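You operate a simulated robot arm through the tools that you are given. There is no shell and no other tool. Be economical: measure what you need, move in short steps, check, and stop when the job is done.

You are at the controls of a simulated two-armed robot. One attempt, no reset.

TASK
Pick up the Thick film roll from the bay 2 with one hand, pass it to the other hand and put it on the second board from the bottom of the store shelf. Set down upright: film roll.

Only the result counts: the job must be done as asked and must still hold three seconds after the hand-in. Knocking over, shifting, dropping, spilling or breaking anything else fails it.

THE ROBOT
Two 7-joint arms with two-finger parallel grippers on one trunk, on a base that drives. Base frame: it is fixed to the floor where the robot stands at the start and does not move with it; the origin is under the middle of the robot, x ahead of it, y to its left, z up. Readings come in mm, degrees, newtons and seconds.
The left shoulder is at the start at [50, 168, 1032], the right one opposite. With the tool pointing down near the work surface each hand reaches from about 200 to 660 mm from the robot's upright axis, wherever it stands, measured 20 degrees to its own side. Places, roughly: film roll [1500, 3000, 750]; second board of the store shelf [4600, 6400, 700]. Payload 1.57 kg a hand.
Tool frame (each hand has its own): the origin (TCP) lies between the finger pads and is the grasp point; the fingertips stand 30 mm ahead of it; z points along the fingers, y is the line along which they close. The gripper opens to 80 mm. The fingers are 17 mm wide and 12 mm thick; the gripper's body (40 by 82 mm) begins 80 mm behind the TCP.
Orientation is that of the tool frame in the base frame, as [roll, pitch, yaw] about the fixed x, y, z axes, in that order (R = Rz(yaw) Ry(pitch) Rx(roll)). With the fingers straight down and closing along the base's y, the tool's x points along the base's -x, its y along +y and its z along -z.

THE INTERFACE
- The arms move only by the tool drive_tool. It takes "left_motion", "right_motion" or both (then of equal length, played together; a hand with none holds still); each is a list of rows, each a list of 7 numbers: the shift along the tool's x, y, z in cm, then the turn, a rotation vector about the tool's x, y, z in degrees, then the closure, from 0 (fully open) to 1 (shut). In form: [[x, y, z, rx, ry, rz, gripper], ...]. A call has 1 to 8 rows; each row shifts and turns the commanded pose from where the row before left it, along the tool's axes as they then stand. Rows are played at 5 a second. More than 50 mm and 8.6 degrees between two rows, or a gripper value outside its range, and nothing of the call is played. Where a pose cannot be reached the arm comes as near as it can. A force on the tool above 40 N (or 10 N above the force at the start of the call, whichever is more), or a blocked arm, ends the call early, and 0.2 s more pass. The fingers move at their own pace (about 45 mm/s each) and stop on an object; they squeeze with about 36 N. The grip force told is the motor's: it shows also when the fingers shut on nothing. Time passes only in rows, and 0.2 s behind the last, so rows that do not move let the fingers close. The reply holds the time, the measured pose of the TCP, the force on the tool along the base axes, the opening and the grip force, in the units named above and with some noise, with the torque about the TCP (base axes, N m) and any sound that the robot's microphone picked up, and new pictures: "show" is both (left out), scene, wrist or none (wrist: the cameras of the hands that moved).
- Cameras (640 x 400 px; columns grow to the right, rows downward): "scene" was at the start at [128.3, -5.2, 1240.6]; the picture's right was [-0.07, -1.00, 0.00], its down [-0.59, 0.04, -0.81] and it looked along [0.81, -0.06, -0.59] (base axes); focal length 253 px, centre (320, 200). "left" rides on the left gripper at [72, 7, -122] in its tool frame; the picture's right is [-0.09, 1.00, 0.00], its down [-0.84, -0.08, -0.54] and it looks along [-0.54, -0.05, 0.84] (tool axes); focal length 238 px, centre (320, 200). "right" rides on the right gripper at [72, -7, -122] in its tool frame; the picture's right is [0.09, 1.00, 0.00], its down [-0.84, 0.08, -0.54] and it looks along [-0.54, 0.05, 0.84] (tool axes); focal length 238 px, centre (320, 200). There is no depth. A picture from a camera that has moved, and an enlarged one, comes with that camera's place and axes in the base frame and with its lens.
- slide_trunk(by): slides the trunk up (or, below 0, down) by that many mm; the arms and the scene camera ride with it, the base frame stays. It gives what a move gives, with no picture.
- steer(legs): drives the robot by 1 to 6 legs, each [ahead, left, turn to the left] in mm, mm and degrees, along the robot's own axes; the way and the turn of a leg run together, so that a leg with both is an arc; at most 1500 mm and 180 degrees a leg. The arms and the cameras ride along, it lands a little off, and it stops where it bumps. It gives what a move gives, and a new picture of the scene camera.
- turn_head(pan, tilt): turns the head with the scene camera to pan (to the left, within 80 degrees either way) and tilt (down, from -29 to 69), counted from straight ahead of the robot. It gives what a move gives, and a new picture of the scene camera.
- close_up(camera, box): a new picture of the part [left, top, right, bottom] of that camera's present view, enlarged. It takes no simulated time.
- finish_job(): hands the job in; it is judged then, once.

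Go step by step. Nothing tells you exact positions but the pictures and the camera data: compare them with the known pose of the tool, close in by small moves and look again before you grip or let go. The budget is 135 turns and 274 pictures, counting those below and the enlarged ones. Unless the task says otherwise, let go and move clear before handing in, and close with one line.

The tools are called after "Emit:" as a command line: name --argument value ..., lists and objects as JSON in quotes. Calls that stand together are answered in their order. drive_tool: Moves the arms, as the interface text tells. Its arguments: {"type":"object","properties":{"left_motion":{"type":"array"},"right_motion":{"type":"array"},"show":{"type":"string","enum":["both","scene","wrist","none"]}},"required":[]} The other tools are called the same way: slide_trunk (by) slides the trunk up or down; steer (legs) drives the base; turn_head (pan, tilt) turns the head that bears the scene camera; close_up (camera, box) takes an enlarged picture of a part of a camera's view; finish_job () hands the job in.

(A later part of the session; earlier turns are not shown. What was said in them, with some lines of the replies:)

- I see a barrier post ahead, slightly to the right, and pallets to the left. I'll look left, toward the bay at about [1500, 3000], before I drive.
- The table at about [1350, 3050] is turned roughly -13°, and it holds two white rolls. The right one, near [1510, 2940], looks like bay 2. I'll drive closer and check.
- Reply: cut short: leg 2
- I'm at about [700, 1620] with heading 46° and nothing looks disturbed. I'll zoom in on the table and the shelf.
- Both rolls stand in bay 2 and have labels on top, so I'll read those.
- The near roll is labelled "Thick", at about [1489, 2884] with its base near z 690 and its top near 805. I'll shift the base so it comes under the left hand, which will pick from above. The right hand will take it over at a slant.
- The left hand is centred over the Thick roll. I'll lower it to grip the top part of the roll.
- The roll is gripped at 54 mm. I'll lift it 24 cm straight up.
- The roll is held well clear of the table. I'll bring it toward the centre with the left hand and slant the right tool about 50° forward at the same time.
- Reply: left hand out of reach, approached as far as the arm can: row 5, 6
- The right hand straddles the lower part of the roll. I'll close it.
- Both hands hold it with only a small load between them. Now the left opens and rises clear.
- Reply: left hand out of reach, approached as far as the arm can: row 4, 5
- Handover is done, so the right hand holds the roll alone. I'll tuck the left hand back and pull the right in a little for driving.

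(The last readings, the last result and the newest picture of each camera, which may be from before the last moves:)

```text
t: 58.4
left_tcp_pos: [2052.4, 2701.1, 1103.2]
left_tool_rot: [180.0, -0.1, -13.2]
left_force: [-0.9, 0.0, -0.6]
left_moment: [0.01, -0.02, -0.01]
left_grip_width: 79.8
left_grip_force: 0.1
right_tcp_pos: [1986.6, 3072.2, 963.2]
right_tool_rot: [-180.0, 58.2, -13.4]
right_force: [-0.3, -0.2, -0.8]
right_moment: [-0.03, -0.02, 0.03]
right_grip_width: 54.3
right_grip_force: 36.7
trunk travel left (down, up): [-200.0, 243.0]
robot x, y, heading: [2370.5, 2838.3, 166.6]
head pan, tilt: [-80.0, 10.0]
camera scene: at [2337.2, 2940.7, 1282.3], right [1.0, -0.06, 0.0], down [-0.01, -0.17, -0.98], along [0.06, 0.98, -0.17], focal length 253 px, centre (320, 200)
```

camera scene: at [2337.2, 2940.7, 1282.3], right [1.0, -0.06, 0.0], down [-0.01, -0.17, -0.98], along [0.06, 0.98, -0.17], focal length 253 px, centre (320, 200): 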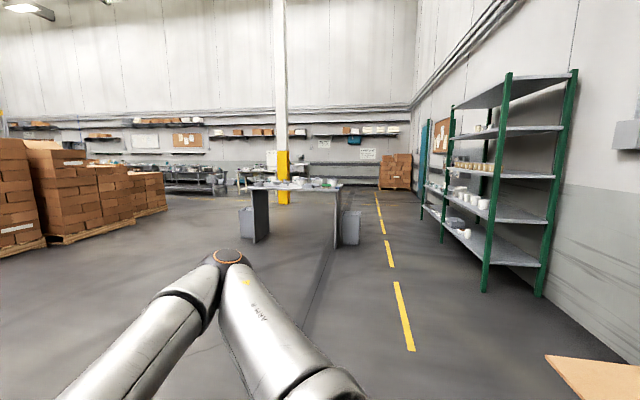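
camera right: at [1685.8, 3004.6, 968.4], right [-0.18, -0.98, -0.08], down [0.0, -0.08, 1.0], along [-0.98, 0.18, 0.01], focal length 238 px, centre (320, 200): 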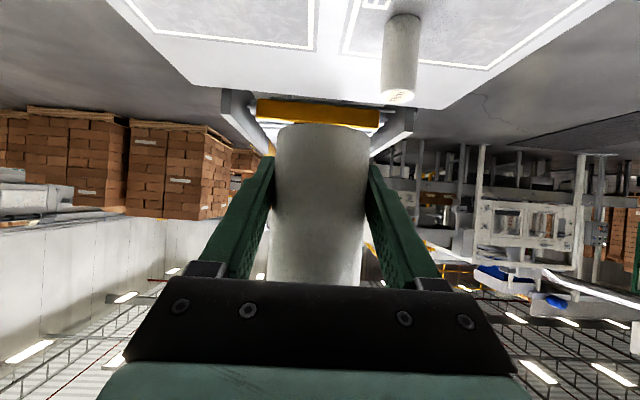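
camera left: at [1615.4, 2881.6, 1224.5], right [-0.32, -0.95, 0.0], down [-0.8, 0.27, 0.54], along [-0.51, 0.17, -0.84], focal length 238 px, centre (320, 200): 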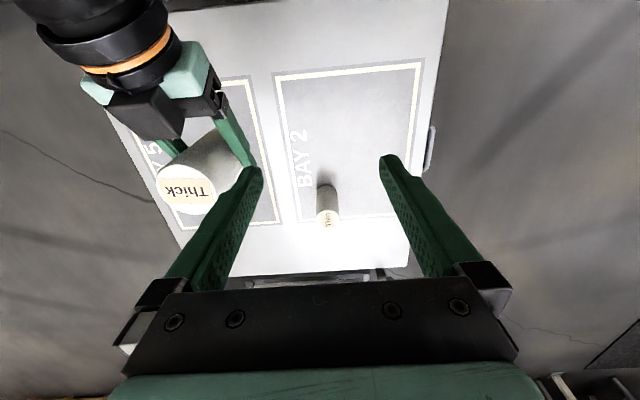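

The shelf stands to the far right, with its front edge running from about [4040, 5070] to [4385, 6460]. I'll drive along the aisle, turn to face it, and inspect the boards.

Emit:
steer --legs '[[154, -818, 0], [154, -818, 0], [0, 0, -179]]'

Emit:
turn_head --pan 30 --tilt 10

```text
t: 80.4
left_tcp_pos: [2747.4, 4643.8, 1103.6]
left_tool_rot: [-179.9, 0.0, 168.1]
left_force: [0.0, 0.3, -0.1]
left_moment: [-0.02, 0.0, -0.01]
left_grip_width: 80.2
left_grip_force: 0.1
right_tcp_pos: [2824.1, 4274.3, 963.3]
right_tool_rot: [-180.0, 58.1, 168.0]
right_force: [0.7, -0.2, 0.2]
right_moment: [0.01, 0.02, -0.01]
right_grip_width: 54.0
right_grip_force: 35.6
trunk travel left (down, up): [-200.0, 243.0]
robot x, y, heading: [2438.3, 4501.5, -12.2]
head pan, tilt: [-80.0, 10.0]
camera scene: at [2472.5, 4398.5, 1282.3], right [-1.0, 0.03, 0.0], down [0.01, 0.17, -0.98], along [-0.03, -0.98, -0.17], focal length 253 px, centre (320, 200)
```

scene: 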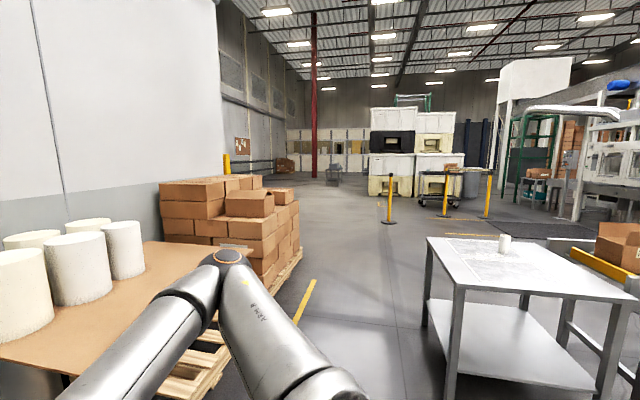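

```text
t: 82.3
left_tcp_pos: [2749.5, 4643.3, 1102.2]
left_tool_rot: [-180.0, -0.1, 168.2]
left_force: [0.0, -1.0, 0.5]
left_moment: [-0.02, 0.03, 0.02]
left_grip_width: 80.0
left_grip_force: 0.1
right_tcp_pos: [2823.5, 4273.9, 964.0]
right_tool_rot: [180.0, 58.1, 168.2]
right_force: [0.7, 0.5, 0.7]
right_moment: [0.0, -0.05, -0.02]
right_grip_width: 54.4
right_grip_force: 35.3
trunk travel left (down, up): [-200.0, 243.0]
robot x, y, heading: [2437.2, 4499.6, -12.2]
head pan, tilt: [30.0, 10.0]
camera scene: at [2564.0, 4520.3, 1282.3], right [0.31, -0.95, 0.0], down [-0.17, -0.05, -0.98], along [0.94, 0.31, -0.17], focal length 253 px, centre (320, 200)
```

scene: 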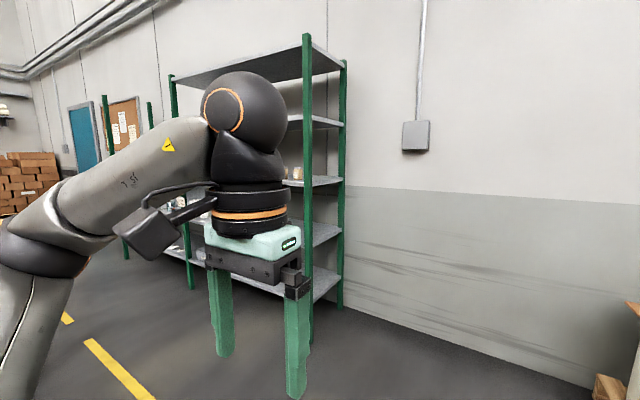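

Emit:
steer --legs '[[437, 1117, 0]]'

Emit:
turn_head --pan 0 --tilt 20

```text
t: 92.4
left_tcp_pos: [3394.9, 5655.7, 1102.4]
left_tool_rot: [179.9, -0.1, 168.8]
left_force: [0.0, -0.8, -0.5]
left_moment: [0.01, -0.03, -0.01]
left_grip_width: 79.7
left_grip_force: 0.0
right_tcp_pos: [3473.3, 5286.9, 964.5]
right_tool_rot: [-180.0, 58.2, 168.7]
right_force: [-0.5, 0.1, 0.8]
right_moment: [0.01, 0.02, -0.01]
right_grip_width: 53.9
right_grip_force: 36.1
trunk travel left (down, up): [-200.0, 243.0]
robot x, y, heading: [3080.2, 5506.0, -11.4]
head pan, tilt: [30.0, 10.0]
camera scene: at [3210.8, 5530.2, 1282.3], right [0.32, -0.95, 0.0], down [-0.16, -0.06, -0.98], along [0.93, 0.32, -0.17], focal length 253 px, centre (320, 200)
```

scene: 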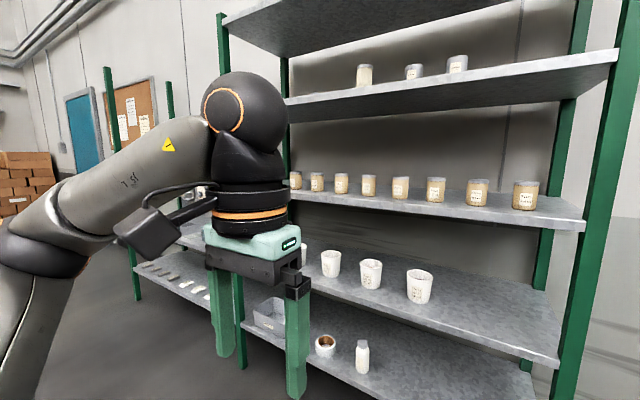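

```text
t: 93.3
left_tcp_pos: [3394.5, 5656.4, 1102.4]
left_tool_rot: [180.0, 0.0, 168.8]
left_force: [0.4, -0.6, 0.3]
left_moment: [0.0, -0.01, 0.0]
left_grip_width: 80.2
left_grip_force: 0.1
right_tcp_pos: [3472.3, 5287.6, 964.3]
right_tool_rot: [-180.0, 58.1, 168.7]
right_force: [0.1, -0.5, -0.3]
right_moment: [0.03, -0.01, 0.02]
right_grip_width: 54.0
right_grip_force: 36.4
trunk travel left (down, up): [-200.0, 243.0]
robot x, y, heading: [3078.2, 5506.8, -11.4]
head pan, tilt: [0.0, 20.0]
camera scene: at [3214.1, 5482.2, 1266.0], right [-0.19, -0.98, 0.0], down [-0.34, 0.07, -0.94], along [0.92, -0.18, -0.34], focal length 253 px, centre (320, 200)
```

scene: 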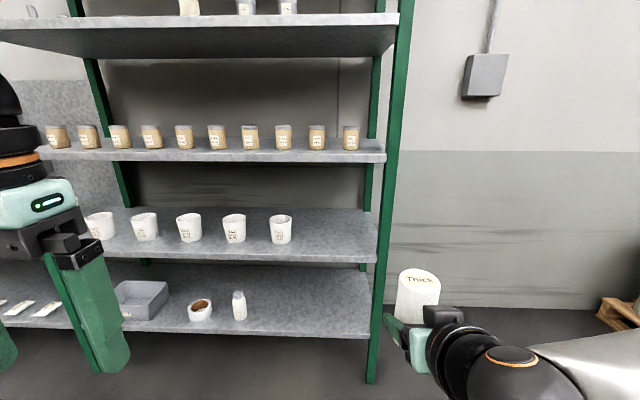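

The second board (white cups) has a free area to the right of the last cup, toward the right post. The target is about 100 mm inside the front edge, near world [4110, 5240]. I'll lower the roll to board-gap height, then square up and move closer.

Emit:
drive_tool --right_motion '[[3.5, 0, 2.2, 0, 0, 0, 1], [3.5, 0, 2.2, 0, 0, 0, 1], [3.5, 0, 2.2, 0, 0, 0, 1], [3.5, 0, 2.1, 0, 0, 0, 1], [0, 0, 0, 0, 0, 0, 1]]' --show "wrist"

Emit:
steer --legs '[[0, 0, -2.5], [380, 83, 0]]'

Emit:
turn_head --pan -10 --tilt 35

```text
t: 94.5
left_tcp_pos: [3393.8, 5655.0, 1103.1]
left_tool_rot: [180.0, 0.0, 168.8]
left_force: [0.7, -0.2, 0.0]
left_moment: [-0.04, 0.0, 0.03]
left_grip_width: 79.9
left_grip_force: 0.2
right_tcp_pos: [3475.2, 5286.6, 799.8]
right_tool_rot: [179.8, 58.1, 168.7]
right_force: [-0.8, -0.4, -1.6]
right_moment: [0.02, 0.05, 0.02]
right_grip_width: 54.2
right_grip_force: 35.8
trunk travel left (down, up): [-200.0, 243.0]
robot x, y, heading: [3077.8, 5508.7, -11.2]
head pan, tilt: [0.0, 20.0]
camera right: at [3333.3, 5308.3, 803.3], right [0.15, 0.99, -0.08], down [0.0, 0.08, 1.0], along [0.99, -0.15, 0.02], focal length 238 px, centre (320, 200)
```

right: 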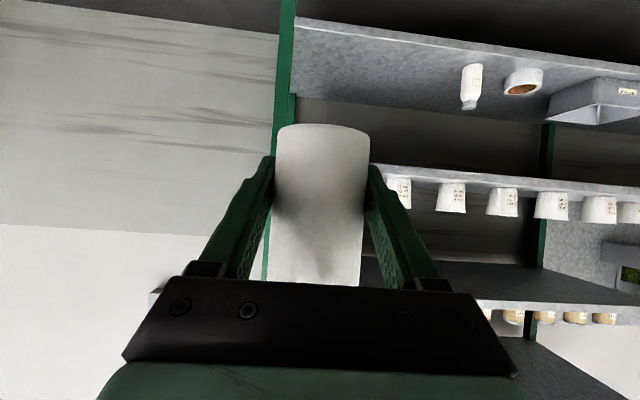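

```text
t: 97.4
left_tcp_pos: [3784.0, 5634.0, 1103.3]
left_tool_rot: [-179.9, 0.1, 166.5]
left_force: [-0.2, -0.1, 0.7]
left_moment: [-0.02, 0.01, 0.0]
left_grip_width: 79.8
left_grip_force: 0.0
right_tcp_pos: [3850.3, 5262.5, 799.7]
right_tool_rot: [179.9, 58.1, 166.4]
right_force: [-0.4, 0.2, 0.2]
right_moment: [0.01, 0.01, -0.03]
right_grip_width: 54.2
right_grip_force: 36.0
trunk travel left (down, up): [-200.0, 243.0]
robot x, y, heading: [3468.1, 5500.8, -13.7]
head pan, tilt: [0.0, 20.0]
camera scene: at [3597.0, 5467.7, 1266.0], right [-0.23, -0.97, 0.0], down [-0.33, 0.08, -0.94], along [0.91, -0.22, -0.34], focal length 253 px, centre (320, 200)
```

scene: 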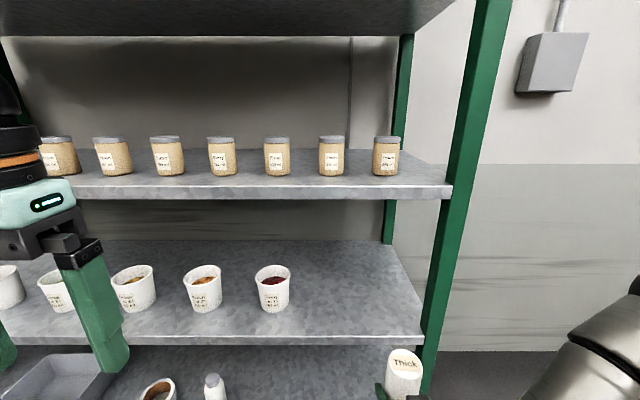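

```text
t: 98.1
left_tcp_pos: [3783.3, 5633.6, 1104.1]
left_tool_rot: [180.0, 0.0, 166.5]
left_force: [-0.8, 0.3, -0.1]
left_moment: [-0.03, -0.04, -0.01]
left_grip_width: 79.8
left_grip_force: 0.0
right_tcp_pos: [3849.2, 5262.7, 798.7]
right_tool_rot: [180.0, 58.0, 166.5]
right_force: [-0.5, 0.0, -0.4]
right_moment: [0.03, 0.02, -0.03]
right_grip_width: 54.0
right_grip_force: 35.7
trunk travel left (down, up): [-200.0, 243.0]
robot x, y, heading: [3467.0, 5502.6, -13.7]
head pan, tilt: [-10.0, 35.0]
camera scene: at [3587.0, 5454.4, 1242.2], right [-0.4, -0.92, 0.0], down [-0.53, 0.23, -0.82], along [0.75, -0.33, -0.57], focal length 253 px, centre (320, 200)
```

scene: 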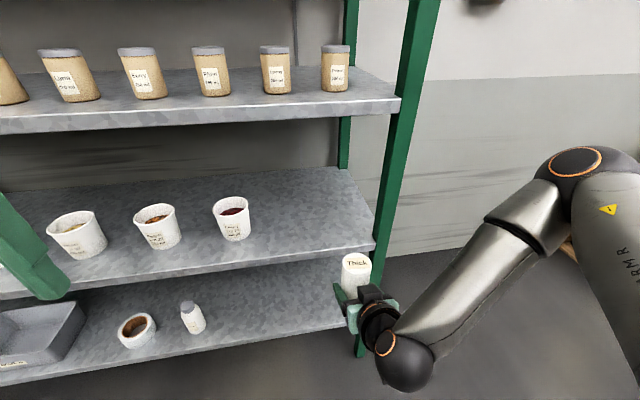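

Emit:
close_up --camera "scene" --box '[200, 150, 440, 300]'

```text
2.67 times, centred on (320, 225) of scene
camera zoom: at [3587.0, 5454.4, 1242.2], right [-0.4, -0.92, 0.0], down [-0.53, 0.23, -0.82], along [0.75, -0.33, -0.57], focal length 674 px, centre (320, 133)
```

zoom: 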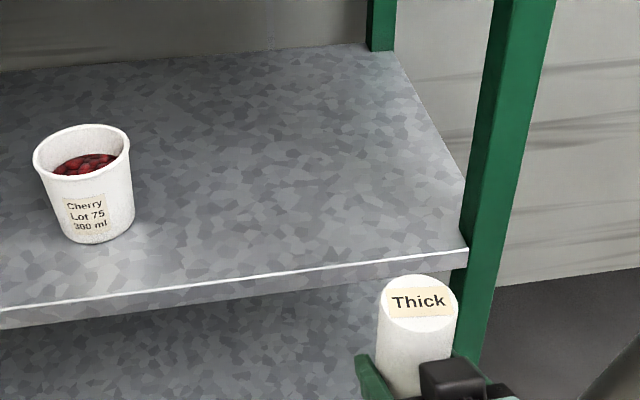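

Geometry checks out: the roll top projects exactly where the camera sees it. The edge's right end is at about [4020, 5086] at z 700, so my target is about [4157, 5227]. I'll drive most of the way in.

Emit:
steer --legs '[[100, 38, 0]]'

Emit:
close_up --camera "scene" --box '[160, 100, 640, 400]'

```text
t: 99.3
left_tcp_pos: [3890.6, 5647.3, 1102.5]
left_tool_rot: [180.0, 0.0, 166.5]
left_force: [0.2, 0.2, 0.1]
left_moment: [-0.01, 0.04, -0.01]
left_grip_width: 80.1
left_grip_force: 0.0
right_tcp_pos: [3955.5, 5275.9, 798.6]
right_tool_rot: [-179.9, 58.1, 166.4]
right_force: [-0.2, -0.4, 0.1]
right_moment: [-0.02, -0.02, 0.03]
right_grip_width: 54.0
right_grip_force: 35.9
trunk travel left (down, up): [-200.0, 243.0]
robot x, y, heading: [3573.5, 5509.8, -13.7]
head pan, tilt: [-10.0, 35.0]
camera scene: at [3693.8, 5467.6, 1242.1], right [-0.4, -0.92, 0.0], down [-0.53, 0.23, -0.82], along [0.75, -0.33, -0.57], focal length 253 px, centre (320, 200)
```

scene: 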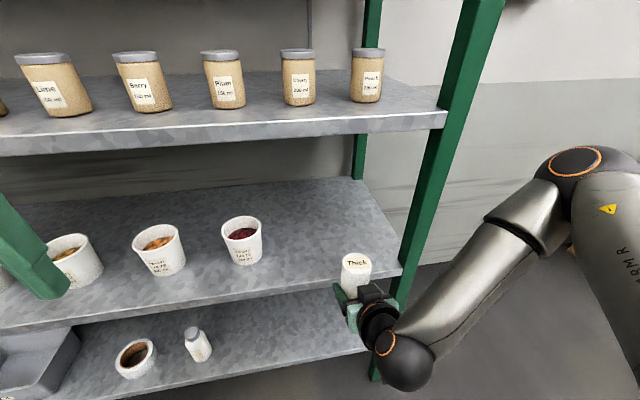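

```text
1.33 times, centred on (400, 250) of scene
camera zoom: at [3693.8, 5467.6, 1242.1], right [-0.4, -0.92, 0.0], down [-0.53, 0.23, -0.82], along [0.75, -0.33, -0.57], focal length 337 px, centre (213, 133)
```

zoom: 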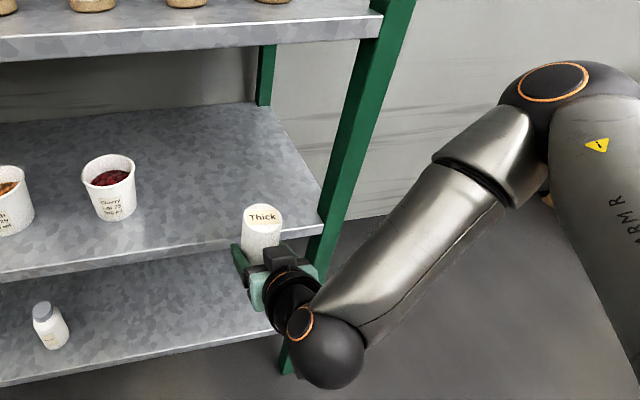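

The forearm would come near the right post, so I'll swing the hand 10 cm to the right and shift the robot left, which makes the arm point straighter into the shelf.

Emit:
drive_tool --right_motion '[[0, -2.5, 0, 0, 0, 0, 1], [0, -2.5, 0, 0, 0, 0, 1], [0, -2.5, 0, 0, 0, 0, 1], [0, -2.5, 0, 0, 0, 0, 1], [0, 0, 0, 0, 0, 0, 1]]' --show "none"

Emit:
steer --legs '[[0, 110, 0]]'

```text
t: 100.5
left_tcp_pos: [3890.7, 5646.8, 1102.6]
left_tool_rot: [-180.0, -0.1, 166.5]
left_force: [-0.3, -0.5, 0.1]
left_moment: [-0.02, 0.01, -0.04]
left_grip_width: 80.0
left_grip_force: 0.1
right_tcp_pos: [3953.6, 5218.7, 843.4]
right_tool_rot: [-179.9, 57.8, 166.4]
right_force: [0.3, -0.1, 1.0]
right_moment: [0.02, 0.0, 0.0]
right_grip_width: 54.1
right_grip_force: 36.5
right hand out of reach, approached as far as the arm can: row 1, 2, 3, 4
trunk travel left (down, up): [-200.0, 243.0]
robot x, y, heading: [3571.9, 5510.8, -13.3]
head pan, tilt: [-10.0, 35.0]
```

```text
t: 102.1
left_tcp_pos: [3916.1, 5752.3, 1103.4]
left_tool_rot: [180.0, 0.0, 166.4]
left_force: [-0.5, 0.7, 0.1]
left_moment: [0.0, -0.03, -0.01]
left_grip_width: 79.9
left_grip_force: 0.0
right_tcp_pos: [3979.6, 5324.5, 842.5]
right_tool_rot: [-179.7, 57.7, 166.4]
right_force: [0.2, -0.1, 0.1]
right_moment: [0.0, -0.02, 0.03]
right_grip_width: 54.0
right_grip_force: 36.6
trunk travel left (down, up): [-200.0, 243.0]
robot x, y, heading: [3598.6, 5616.2, -13.7]
head pan, tilt: [-10.0, 35.0]
camera scene: at [3719.0, 5573.4, 1242.2], right [-0.4, -0.92, 0.0], down [-0.53, 0.23, -0.82], along [0.75, -0.33, -0.57], focal length 253 px, centre (320, 200)
```

scene: 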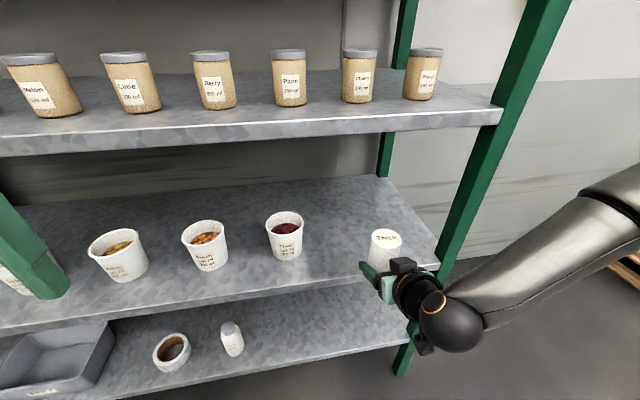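

The hand hit a reach limit and rose to 843 mm, still outside the shelf. Lowering the trunk will put the arm in an easier posture, and then I'll bring the hand back up.

Emit:
slide_trunk --by -120

Emit:
drive_tool --right_motion '[[-2.3, 0, -1.4, 0, 0, 0, 1], [-2.3, 0, -1.4, 0, 0, 0, 1], [-2.3, 0, -1.4, 0, 0, 0, 1], [0, 0, 0, 0, 0, 0, 1]]'

```text
t: 103.6
left_tcp_pos: [3916.8, 5752.4, 983.1]
left_tool_rot: [-180.0, 0.0, 166.5]
left_force: [0.6, -0.7, 0.2]
left_moment: [0.0, -0.01, -0.01]
left_grip_width: 79.8
left_grip_force: 0.2
right_tcp_pos: [3979.9, 5323.1, 721.7]
right_tool_rot: [-179.8, 57.9, 166.4]
right_force: [-0.8, 0.2, 0.4]
right_moment: [0.03, -0.02, -0.01]
right_grip_width: 53.9
right_grip_force: 36.1
trunk travel left (down, up): [-80.0, 363.0]
robot x, y, heading: [3600.0, 5619.0, -13.7]
head pan, tilt: [-10.0, 35.0]
```

```text
t: 104.6
left_tcp_pos: [3916.3, 5752.9, 983.3]
left_tool_rot: [-180.0, -0.1, 166.4]
left_force: [-0.3, -0.2, -0.2]
left_moment: [-0.03, 0.0, -0.01]
left_grip_width: 79.9
left_grip_force: 0.2
right_tcp_pos: [3981.7, 5323.4, 802.7]
right_tool_rot: [-179.6, 57.6, 166.5]
right_force: [-0.1, 0.4, 0.6]
right_moment: [0.02, -0.01, 0.01]
right_grip_width: 54.3
right_grip_force: 36.5
trunk travel left (down, up): [-80.0, 363.0]
robot x, y, heading: [3597.1, 5615.7, -13.7]
head pan, tilt: [-10.0, 35.0]
camera scene: at [3718.9, 5573.2, 1122.2], right [-0.4, -0.92, 0.0], down [-0.53, 0.23, -0.82], along [0.75, -0.33, -0.57], focal length 253 px, centre (320, 200)
camera right: at [3841.6, 5350.6, 808.2], right [0.19, 0.98, -0.08], down [0.01, 0.08, 1.0], along [0.98, -0.19, 0.01], focal length 238 px, centre (320, 200)
```

scene: 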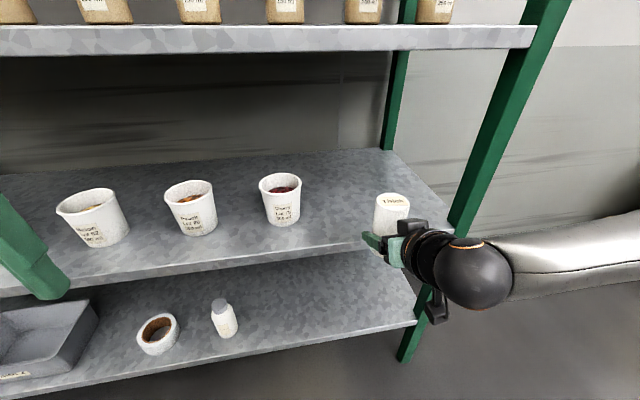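
right: 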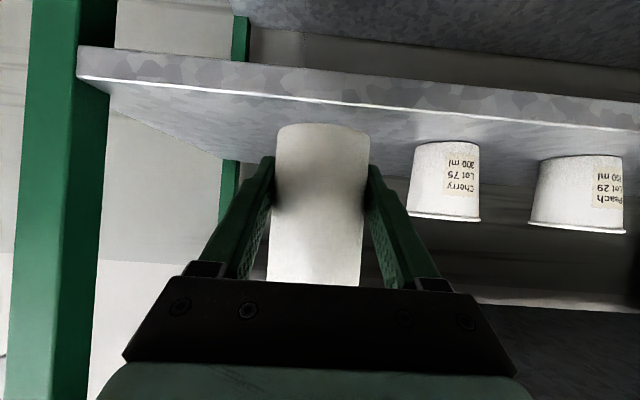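

Emit:
turn_head --pan -50 --tilt 50

```text
t: 105.7
left_tcp_pos: [3916.2, 5752.6, 983.9]
left_tool_rot: [180.0, 0.0, 166.4]
left_force: [0.2, 0.6, -0.9]
left_moment: [0.01, 0.0, -0.04]
left_grip_width: 79.9
left_grip_force: 0.1
right_tcp_pos: [3983.2, 5323.6, 803.8]
right_tool_rot: [-179.7, 57.7, 166.4]
right_force: [0.4, 0.4, -0.7]
right_moment: [0.0, 0.0, 0.01]
right_grip_width: 54.0
right_grip_force: 36.0
trunk travel left (down, up): [-80.0, 363.0]
robot x, y, heading: [3598.3, 5619.1, -13.6]
head pan, tilt: [-50.0, 50.0]
camera scene: at [3672.5, 5539.5, 1100.5], right [-0.9, -0.44, 0.0], down [-0.34, 0.69, -0.64], along [0.29, -0.58, -0.77], focal length 253 px, centre (320, 200)
```

scene: 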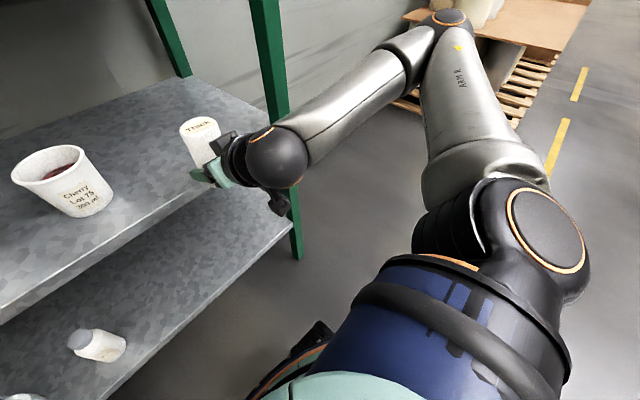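

The forearm runs about parallel to the shelf edge, roughly 290 mm outside it, so driving straight in keeps it clear of the post. I'll go in two steps.

Emit:
steer --legs '[[110, -10, 0]]'

```text
t: 106.9
left_tcp_pos: [4020.0, 5716.4, 983.8]
left_tool_rot: [-180.0, 0.0, 166.2]
left_force: [0.6, 0.3, -0.3]
left_moment: [0.01, -0.01, -0.04]
left_grip_width: 79.9
left_grip_force: 0.1
right_tcp_pos: [4084.4, 5286.4, 802.9]
right_tool_rot: [-179.7, 57.7, 166.2]
right_force: [0.3, -0.4, 1.0]
right_moment: [0.03, -0.02, 0.01]
right_grip_width: 54.3
right_grip_force: 36.4
trunk travel left (down, up): [-80.0, 363.0]
robot x, y, heading: [3701.6, 5578.7, -14.0]
head pan, tilt: [-50.0, 50.0]
camera scene: at [3775.6, 5503.9, 1100.4], right [-0.9, -0.44, 0.0], down [-0.34, 0.69, -0.64], along [0.28, -0.58, -0.77], focal length 253 px, centre (320, 200)
```

scene: 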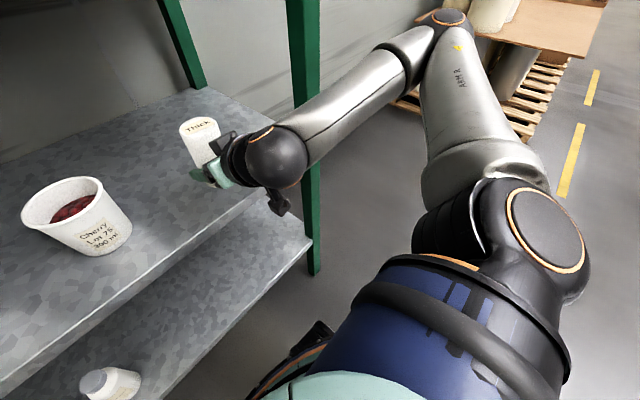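

Emit:
close_up --camera "scene" --box '[0, 80, 320, 280]'

```text
2.00 times, centred on (160, 180) of scene
camera zoom: at [3775.6, 5503.9, 1100.4], right [-0.9, -0.44, 0.0], down [-0.34, 0.69, -0.64], along [0.28, -0.58, -0.77], focal length 506 px, centre (640, 240)
```

zoom: 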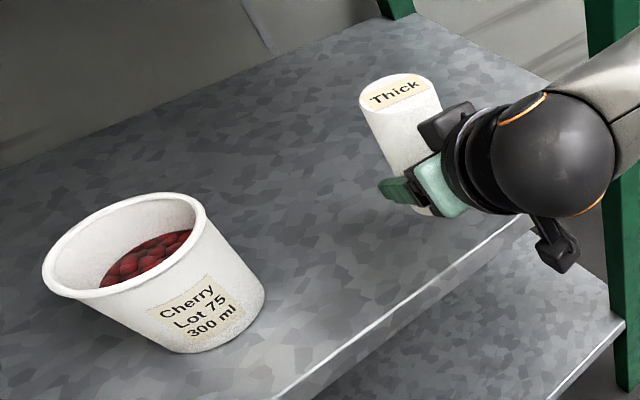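

Emit:
steer --legs '[[55, 0, 0]]'

```text
t: 107.8
left_tcp_pos: [4071.7, 5702.8, 983.3]
left_tool_rot: [180.0, 0.0, 166.3]
left_force: [0.3, 0.0, 0.1]
left_moment: [-0.02, 0.03, -0.05]
left_grip_width: 80.1
left_grip_force: 0.1
right_tcp_pos: [4137.0, 5274.7, 803.5]
right_tool_rot: [-179.6, 57.7, 166.1]
right_force: [0.4, -0.2, 0.3]
right_moment: [0.0, 0.01, -0.03]
right_grip_width: 54.1
right_grip_force: 36.7
trunk travel left (down, up): [-80.0, 363.0]
robot x, y, heading: [3751.4, 5567.9, -14.0]
head pan, tilt: [-50.0, 50.0]
camera scene: at [3828.3, 5491.0, 1100.4], right [-0.9, -0.44, 0.0], down [-0.34, 0.69, -0.64], along [0.28, -0.58, -0.77], focal length 253 px, centre (320, 200)
```

scene: 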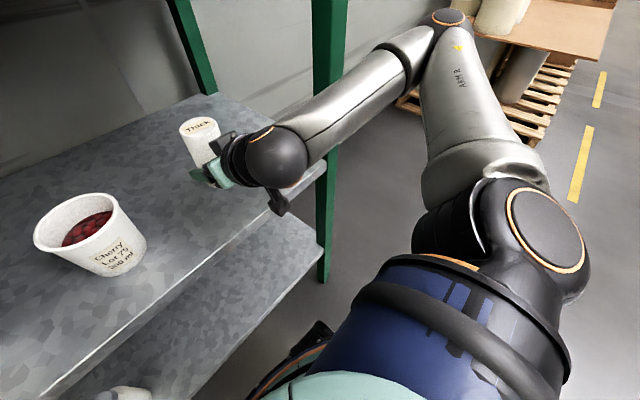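

The roll is about 80 mm inside the edge and clear of both cup and post. I'll lower it gently, first by 45 mm.

Emit:
drive_tool --right_motion '[[1.27, 0, 0.8, 0, -0.4, 0, 1], [1.27, 0, 0.8, 0, 0, 0, 1], [1.27, 0, 0.8, 0, 0, 0, 1], [0, 0, 0, 0, 0, 0, 1]]'

```text
t: 108.8
left_tcp_pos: [4072.4, 5703.1, 983.5]
left_tool_rot: [-180.0, 0.0, 166.3]
left_force: [0.2, -0.5, 1.1]
left_moment: [-0.02, 0.02, 0.0]
left_grip_width: 79.9
left_grip_force: 0.0
right_tcp_pos: [4137.7, 5273.1, 757.5]
right_tool_rot: [-179.8, 58.0, 166.2]
right_force: [0.4, 0.6, 0.6]
right_moment: [-0.01, -0.03, 0.0]
right_grip_width: 54.0
right_grip_force: 36.3
trunk travel left (down, up): [-80.0, 363.0]
robot x, y, heading: [3749.6, 5569.8, -13.5]
head pan, tilt: [-50.0, 50.0]
camera scene: at [3828.3, 5491.0, 1100.4], right [-0.9, -0.44, 0.0], down [-0.34, 0.69, -0.64], along [0.28, -0.58, -0.77], focal length 253 px, centre (320, 200)
camera right: at [3997.2, 5300.8, 761.5], right [0.19, 0.98, -0.08], down [0.0, 0.08, 1.0], along [0.98, -0.19, 0.01], focal length 238 px, centre (320, 200)
```

scene: 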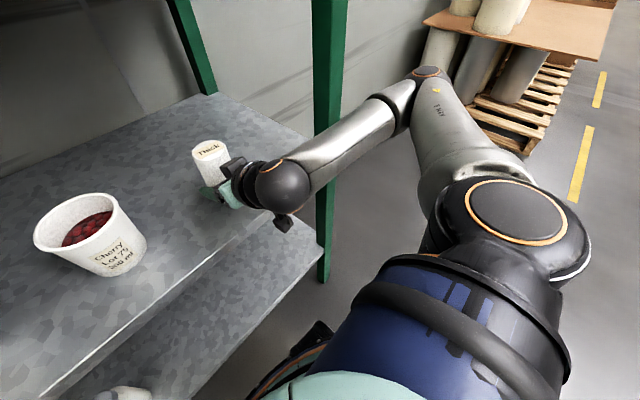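
right: 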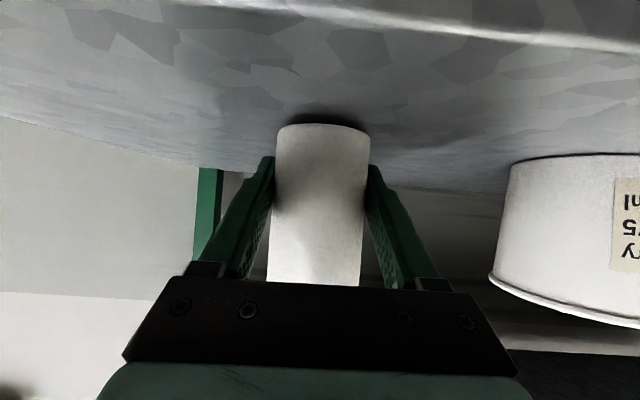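

Emit:
drive_tool --right_motion '[[0.34, 0, 0.21, 0, 0, 0, 1], [0.34, 0, 0.21, 0, 0, 0, 1], [0.17, 0, 0.11, 0, 0, 0, 1], [0, 0, 0, 0, 0, 0, 1]]' --show "wrist"

```text
t: 109.8
left_tcp_pos: [4070.9, 5703.1, 984.2]
left_tool_rot: [-179.9, 0.1, 166.2]
left_force: [0.6, 0.2, 0.3]
left_moment: [-0.02, -0.01, 0.0]
left_grip_width: 80.1
left_grip_force: 0.1
right_tcp_pos: [4137.5, 5273.7, 752.6]
right_tool_rot: [-179.8, 58.8, 166.0]
right_force: [-2.5, -3.0, 21.0]
right_moment: [0.07, 0.63, 0.08]
right_grip_width: 54.0
right_grip_force: 36.0
trunk travel left (down, up): [-80.0, 363.0]
robot x, y, heading: [3751.3, 5570.8, -13.6]
head pan, tilt: [-50.0, 50.0]
camera right: at [3998.0, 5301.6, 754.7], right [0.2, 0.98, -0.08], down [-0.01, 0.08, 1.0], along [0.98, -0.19, 0.02], focal length 238 px, centre (320, 200)
```

right: 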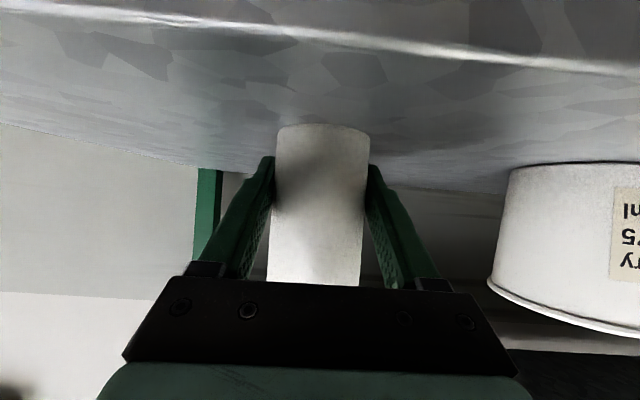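

Touchdown: 21 N upward at TCP z 752. I'll back off 3 mm to ease the load before releasing.

Emit:
drive_tool --right_motion '[[-0.25, 0, -0.16, 0, 0, 0, 1], [0, 0, 0, 0, 0, 0, 1]]' --show "both"

```text
t: 110.4
left_tcp_pos: [4071.7, 5703.9, 983.5]
left_tool_rot: [180.0, 0.1, 166.3]
left_force: [0.5, -0.1, 0.8]
left_moment: [-0.04, 0.03, -0.01]
left_grip_width: 80.1
left_grip_force: 0.1
right_tcp_pos: [4138.5, 5273.9, 751.7]
right_tool_rot: [-179.8, 58.4, 166.1]
right_force: [4.5, -3.0, 13.3]
right_moment: [0.27, -0.15, -0.08]
right_grip_width: 54.3
right_grip_force: 35.8
trunk travel left (down, up): [-80.0, 363.0]
robot x, y, heading: [3755.9, 5568.6, -13.9]
head pan, tilt: [-50.0, 50.0]
camera scene: at [3827.9, 5491.4, 1100.5], right [-0.9, -0.44, 0.0], down [-0.34, 0.69, -0.64], along [0.28, -0.58, -0.77], focal length 253 px, centre (320, 200)
camera right: at [3997.8, 5301.9, 755.6], right [0.19, 0.98, -0.08], down [0.0, 0.08, 1.0], along [0.98, -0.19, 0.02], focal length 238 px, centre (320, 200)
```

scene: 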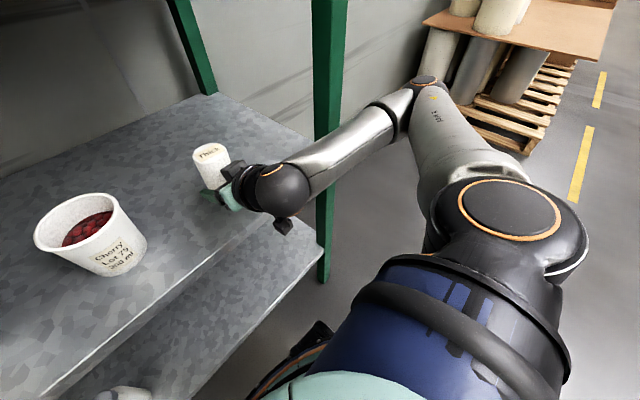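
right: 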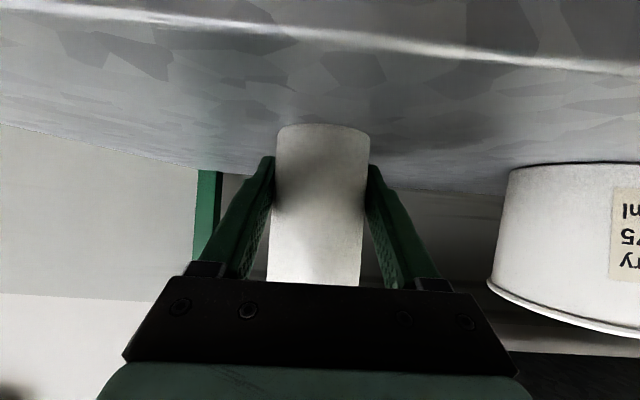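

Emit:
drive_tool --right_motion '[[-0.17, 0, -0.11, 0, 0, 0, 1], [0, 0, 0, 0, 0, 0, 1]]' --show "none"

```text
t: 111.0
left_tcp_pos: [4070.8, 5703.7, 984.5]
left_tool_rot: [180.0, 0.1, 166.3]
left_force: [0.0, -0.5, -0.2]
left_moment: [0.01, 0.0, 0.01]
left_grip_width: 80.1
left_grip_force: 0.0
right_tcp_pos: [4138.5, 5273.7, 750.9]
right_tool_rot: [-179.8, 57.9, 166.5]
right_force: [2.2, 0.9, 4.9]
right_moment: [0.09, -0.23, -0.03]
right_grip_width: 54.1
right_grip_force: 36.4
trunk travel left (down, up): [-80.0, 363.0]
robot x, y, heading: [3756.5, 5571.2, -13.5]
head pan, tilt: [-50.0, 50.0]
```

Emit:
drive_tool --right_motion '[[0, 0, 0, 0, 0, 0, 0.2], [0, 0, 0, 0, 0, 0, 0], [0, 0, 0, 0, 0, 0, 0], [0, 0, 0, 0, 0, 0, 0]]'

```text
t: 112.0
left_tcp_pos: [4073.0, 5702.9, 983.2]
left_tool_rot: [-180.0, 0.1, 166.3]
left_force: [0.1, -0.5, 1.0]
left_moment: [0.01, -0.02, 0.02]
left_grip_width: 80.1
left_grip_force: 0.0
right_tcp_pos: [4137.2, 5274.3, 753.9]
right_tool_rot: [-179.7, 58.1, 166.1]
right_force: [0.6, 0.1, 0.3]
right_moment: [0.01, -0.01, 0.0]
right_grip_width: 79.9
right_grip_force: 0.0
trunk travel left (down, up): [-80.0, 363.0]
robot x, y, heading: [3755.8, 5569.5, -14.0]
head pan, tilt: [-50.0, 50.0]
camera scene: at [3828.2, 5491.1, 1100.4], right [-0.9, -0.44, 0.0], down [-0.34, 0.69, -0.64], along [0.28, -0.58, -0.77], focal length 253 px, centre (320, 200)
camera right: at [3997.6, 5301.6, 757.0], right [0.19, 0.98, -0.08], down [0.0, 0.08, 1.0], along [0.98, -0.19, 0.01], focal length 238 px, centre (320, 200)
```

scene: 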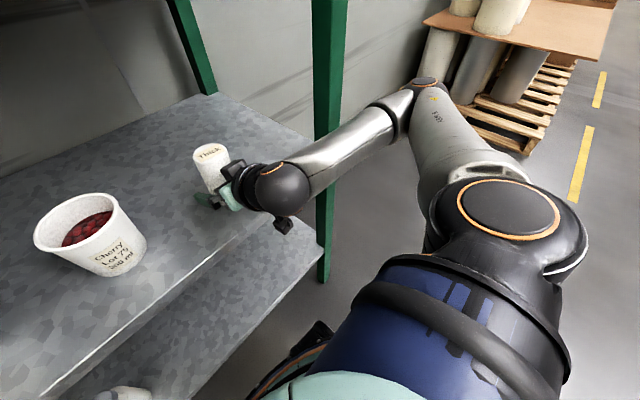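
right: 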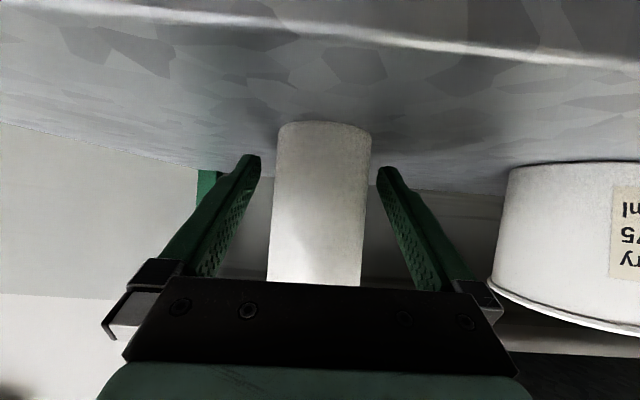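

The roll stands free. I'll withdraw the hand along the tool axis, then back the base away.

Emit:
drive_tool --right_motion '[[0, 0, -2, 0, 0, 0, 0], [0, 0, -2.5, 0, 0, 0, 0], [0, 0, -3, 0, 0, 0, 0], [0, 0, -3, 0, 0, 0, 0]]'

```text
t: 113.0
left_tcp_pos: [4072.1, 5703.5, 983.3]
left_tool_rot: [179.9, 0.0, 166.3]
left_force: [1.4, -0.6, -0.2]
left_moment: [-0.05, -0.03, -0.03]
left_grip_width: 79.7
left_grip_force: 0.0
right_tcp_pos: [4138.6, 5294.3, 802.7]
right_tool_rot: [-179.7, 58.1, 166.2]
right_force: [-0.1, -0.4, -1.0]
right_moment: [0.01, 0.03, 0.02]
right_grip_width: 79.8
right_grip_force: 0.0
right hand out of reach, approached as far as the arm can: row 1, 2, 3, 4
trunk travel left (down, up): [-80.0, 363.0]
robot x, y, heading: [3758.6, 5571.8, -13.9]
head pan, tilt: [-50.0, 50.0]
camera scene: at [3828.2, 5491.0, 1100.4], right [-0.9, -0.44, 0.0], down [-0.34, 0.69, -0.64], along [0.28, -0.58, -0.77], focal length 253 px, centre (320, 200)
camera right: at [3998.1, 5322.3, 806.8], right [0.19, 0.98, -0.08], down [0.0, 0.08, 1.0], along [0.98, -0.19, 0.01], focal length 238 px, centre (320, 200)
```

scene: 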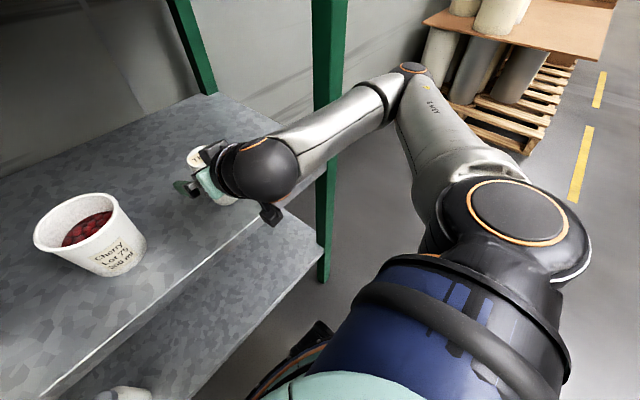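
right: 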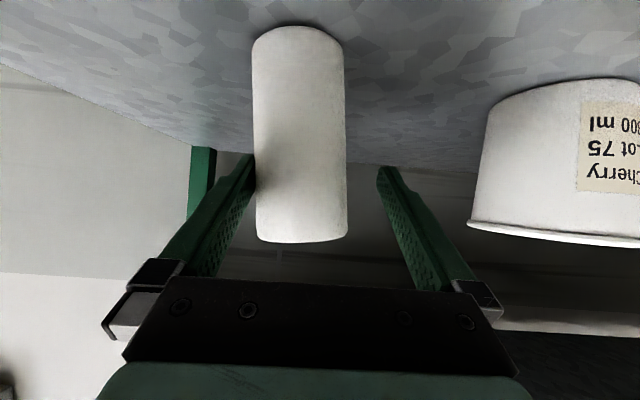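

The arm couldn't retract straight: it rose and drifted 20 mm left, so one finger sits beside the roll with no measurable force. The roll is upright. I'll lift the whole hand straight up with the trunk, clear of the roll, then back away.

Emit:
slide_trunk --by 85

Emit:
close_up --camera "right" --box '[0, 0, 640, 400]'

Emit:
close_up --camera "scene" --box '[0, 0, 480, 300]'

```text
t: 114.2
left_tcp_pos: [4071.9, 5703.7, 1068.7]
left_tool_rot: [180.0, 0.0, 166.3]
left_force: [-0.1, 1.1, 0.2]
left_moment: [0.0, -0.01, 0.01]
left_grip_width: 80.1
left_grip_force: 0.1
right_tcp_pos: [4139.2, 5294.5, 887.6]
right_tool_rot: [-179.7, 58.1, 166.1]
right_force: [-0.5, -0.4, 0.6]
right_moment: [0.01, -0.02, -0.02]
right_grip_width: 80.1
right_grip_force: 0.1
trunk travel left (down, up): [-165.0, 278.0]
robot x, y, heading: [3756.7, 5570.8, -13.7]
head pan, tilt: [-50.0, 50.0]
```

```text
1.00 times, centred on (320, 200) of right (not enlarged: the box is as wide or as high as the picture)
camera zoom: at [3998.3, 5322.3, 891.6], right [0.19, 0.98, -0.08], down [0.0, 0.08, 1.0], along [0.98, -0.19, 0.01], focal length 238 px, centre (320, 200)
```

zoom: 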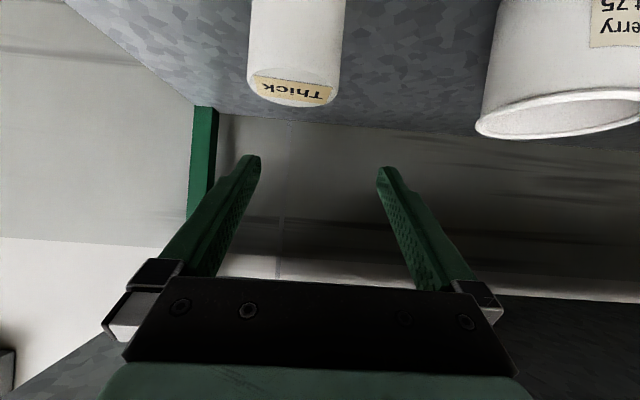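

```text
1.33 times, centred on (240, 150) of scene
camera zoom: at [3828.3, 5491.0, 1185.4], right [-0.9, -0.44, 0.0], down [-0.34, 0.69, -0.64], along [0.28, -0.58, -0.77], focal length 337 px, centre (427, 267)
```

zoom: 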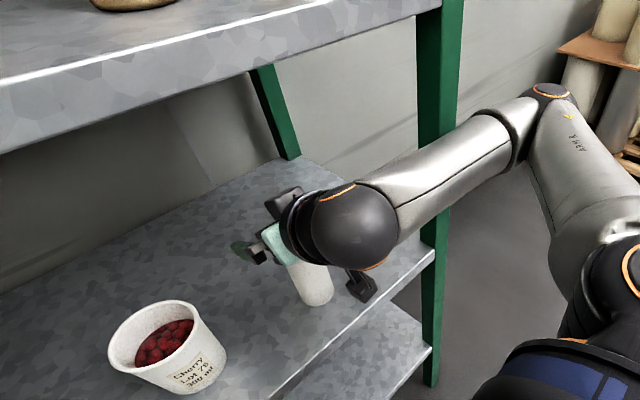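

Emit:
steer --legs '[[-300, 0, 0]]'

Emit:
turn_head --pan -15 --tilt 30

Emit:
close_up --camera "scene" --box '[160, 100, 480, 300]'

```text
t: 116.3
left_tcp_pos: [3783.4, 5773.4, 1068.3]
left_tool_rot: [179.9, -0.1, 166.2]
left_force: [0.8, -1.1, 0.6]
left_moment: [-0.01, 0.03, 0.01]
left_grip_width: 79.9
left_grip_force: 0.1
right_tcp_pos: [3850.5, 5365.2, 888.8]
right_tool_rot: [-179.7, 58.2, 166.0]
right_force: [0.5, 0.6, 0.1]
right_moment: [-0.01, 0.06, 0.0]
right_grip_width: 80.3
right_grip_force: 0.0
trunk travel left (down, up): [-165.0, 278.0]
robot x, y, heading: [3468.4, 5640.0, -13.8]
head pan, tilt: [-50.0, 50.0]
camera scene: at [3539.0, 5562.1, 1185.5], right [-0.9, -0.44, 0.0], down [-0.34, 0.69, -0.64], along [0.28, -0.58, -0.77], focal length 253 px, centre (320, 200)
```

scene: 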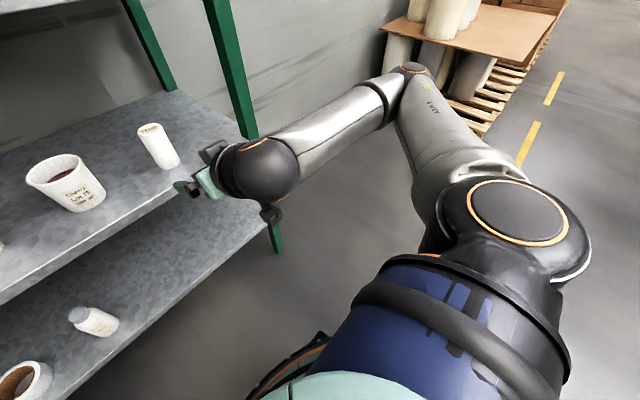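

```text
t: 117.3
left_tcp_pos: [3784.0, 5774.2, 1067.7]
left_tool_rot: [180.0, 0.0, 166.2]
left_force: [-0.3, 0.2, 0.9]
left_moment: [0.02, -0.01, 0.01]
left_grip_width: 80.1
left_grip_force: 0.1
right_tcp_pos: [3848.2, 5365.3, 886.3]
right_tool_rot: [-179.7, 58.0, 166.0]
right_force: [0.2, -0.7, -0.5]
right_moment: [-0.03, 0.02, 0.01]
right_grip_width: 79.6
right_grip_force: 0.1
trunk travel left (down, up): [-165.0, 278.0]
robot x, y, heading: [3467.8, 5638.8, -13.9]
head pan, tilt: [-15.0, 30.0]
camera scene: at [3584.4, 5587.5, 1214.9], right [-0.48, -0.88, 0.0], down [-0.44, 0.24, -0.87], along [0.76, -0.42, -0.5], focal length 253 px, centre (320, 200)
```

scene: 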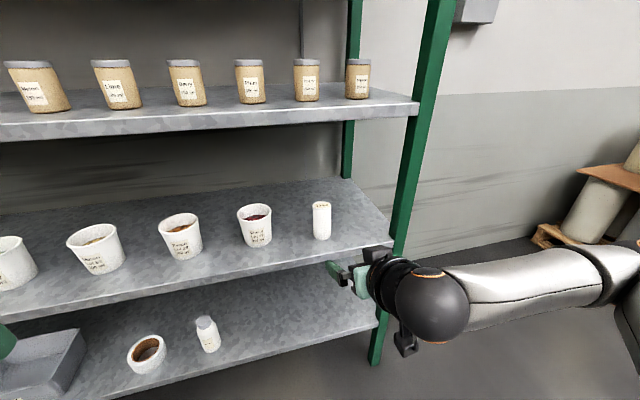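

```text
2.00 times, centred on (320, 200) of scene
camera zoom: at [3584.4, 5587.5, 1214.9], right [-0.48, -0.88, 0.0], down [-0.44, 0.24, -0.87], along [0.76, -0.42, -0.5], focal length 506 px, centre (320, 200)
```

zoom: 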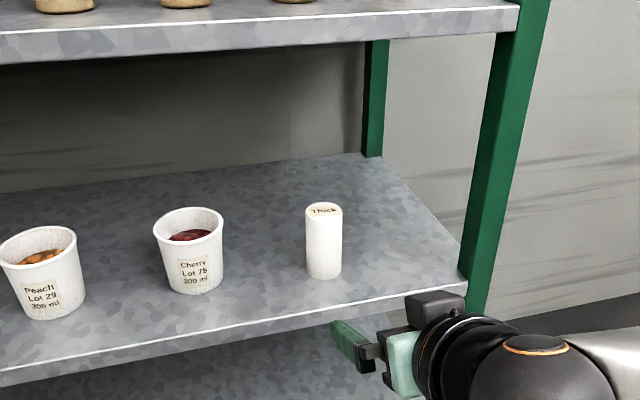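

The Thick film roll stands upright on the second board. Both hands are clear and empty, and the cups and jars are where they were, so I'm handing in.

Emit:
finish_job

```text
The job is handed in.
```

The Thick film roll was picked from bay 2 with the left hand, passed to the right, and now stands upright on the second board from the bottom of the store shelf; no other item was seen to move.
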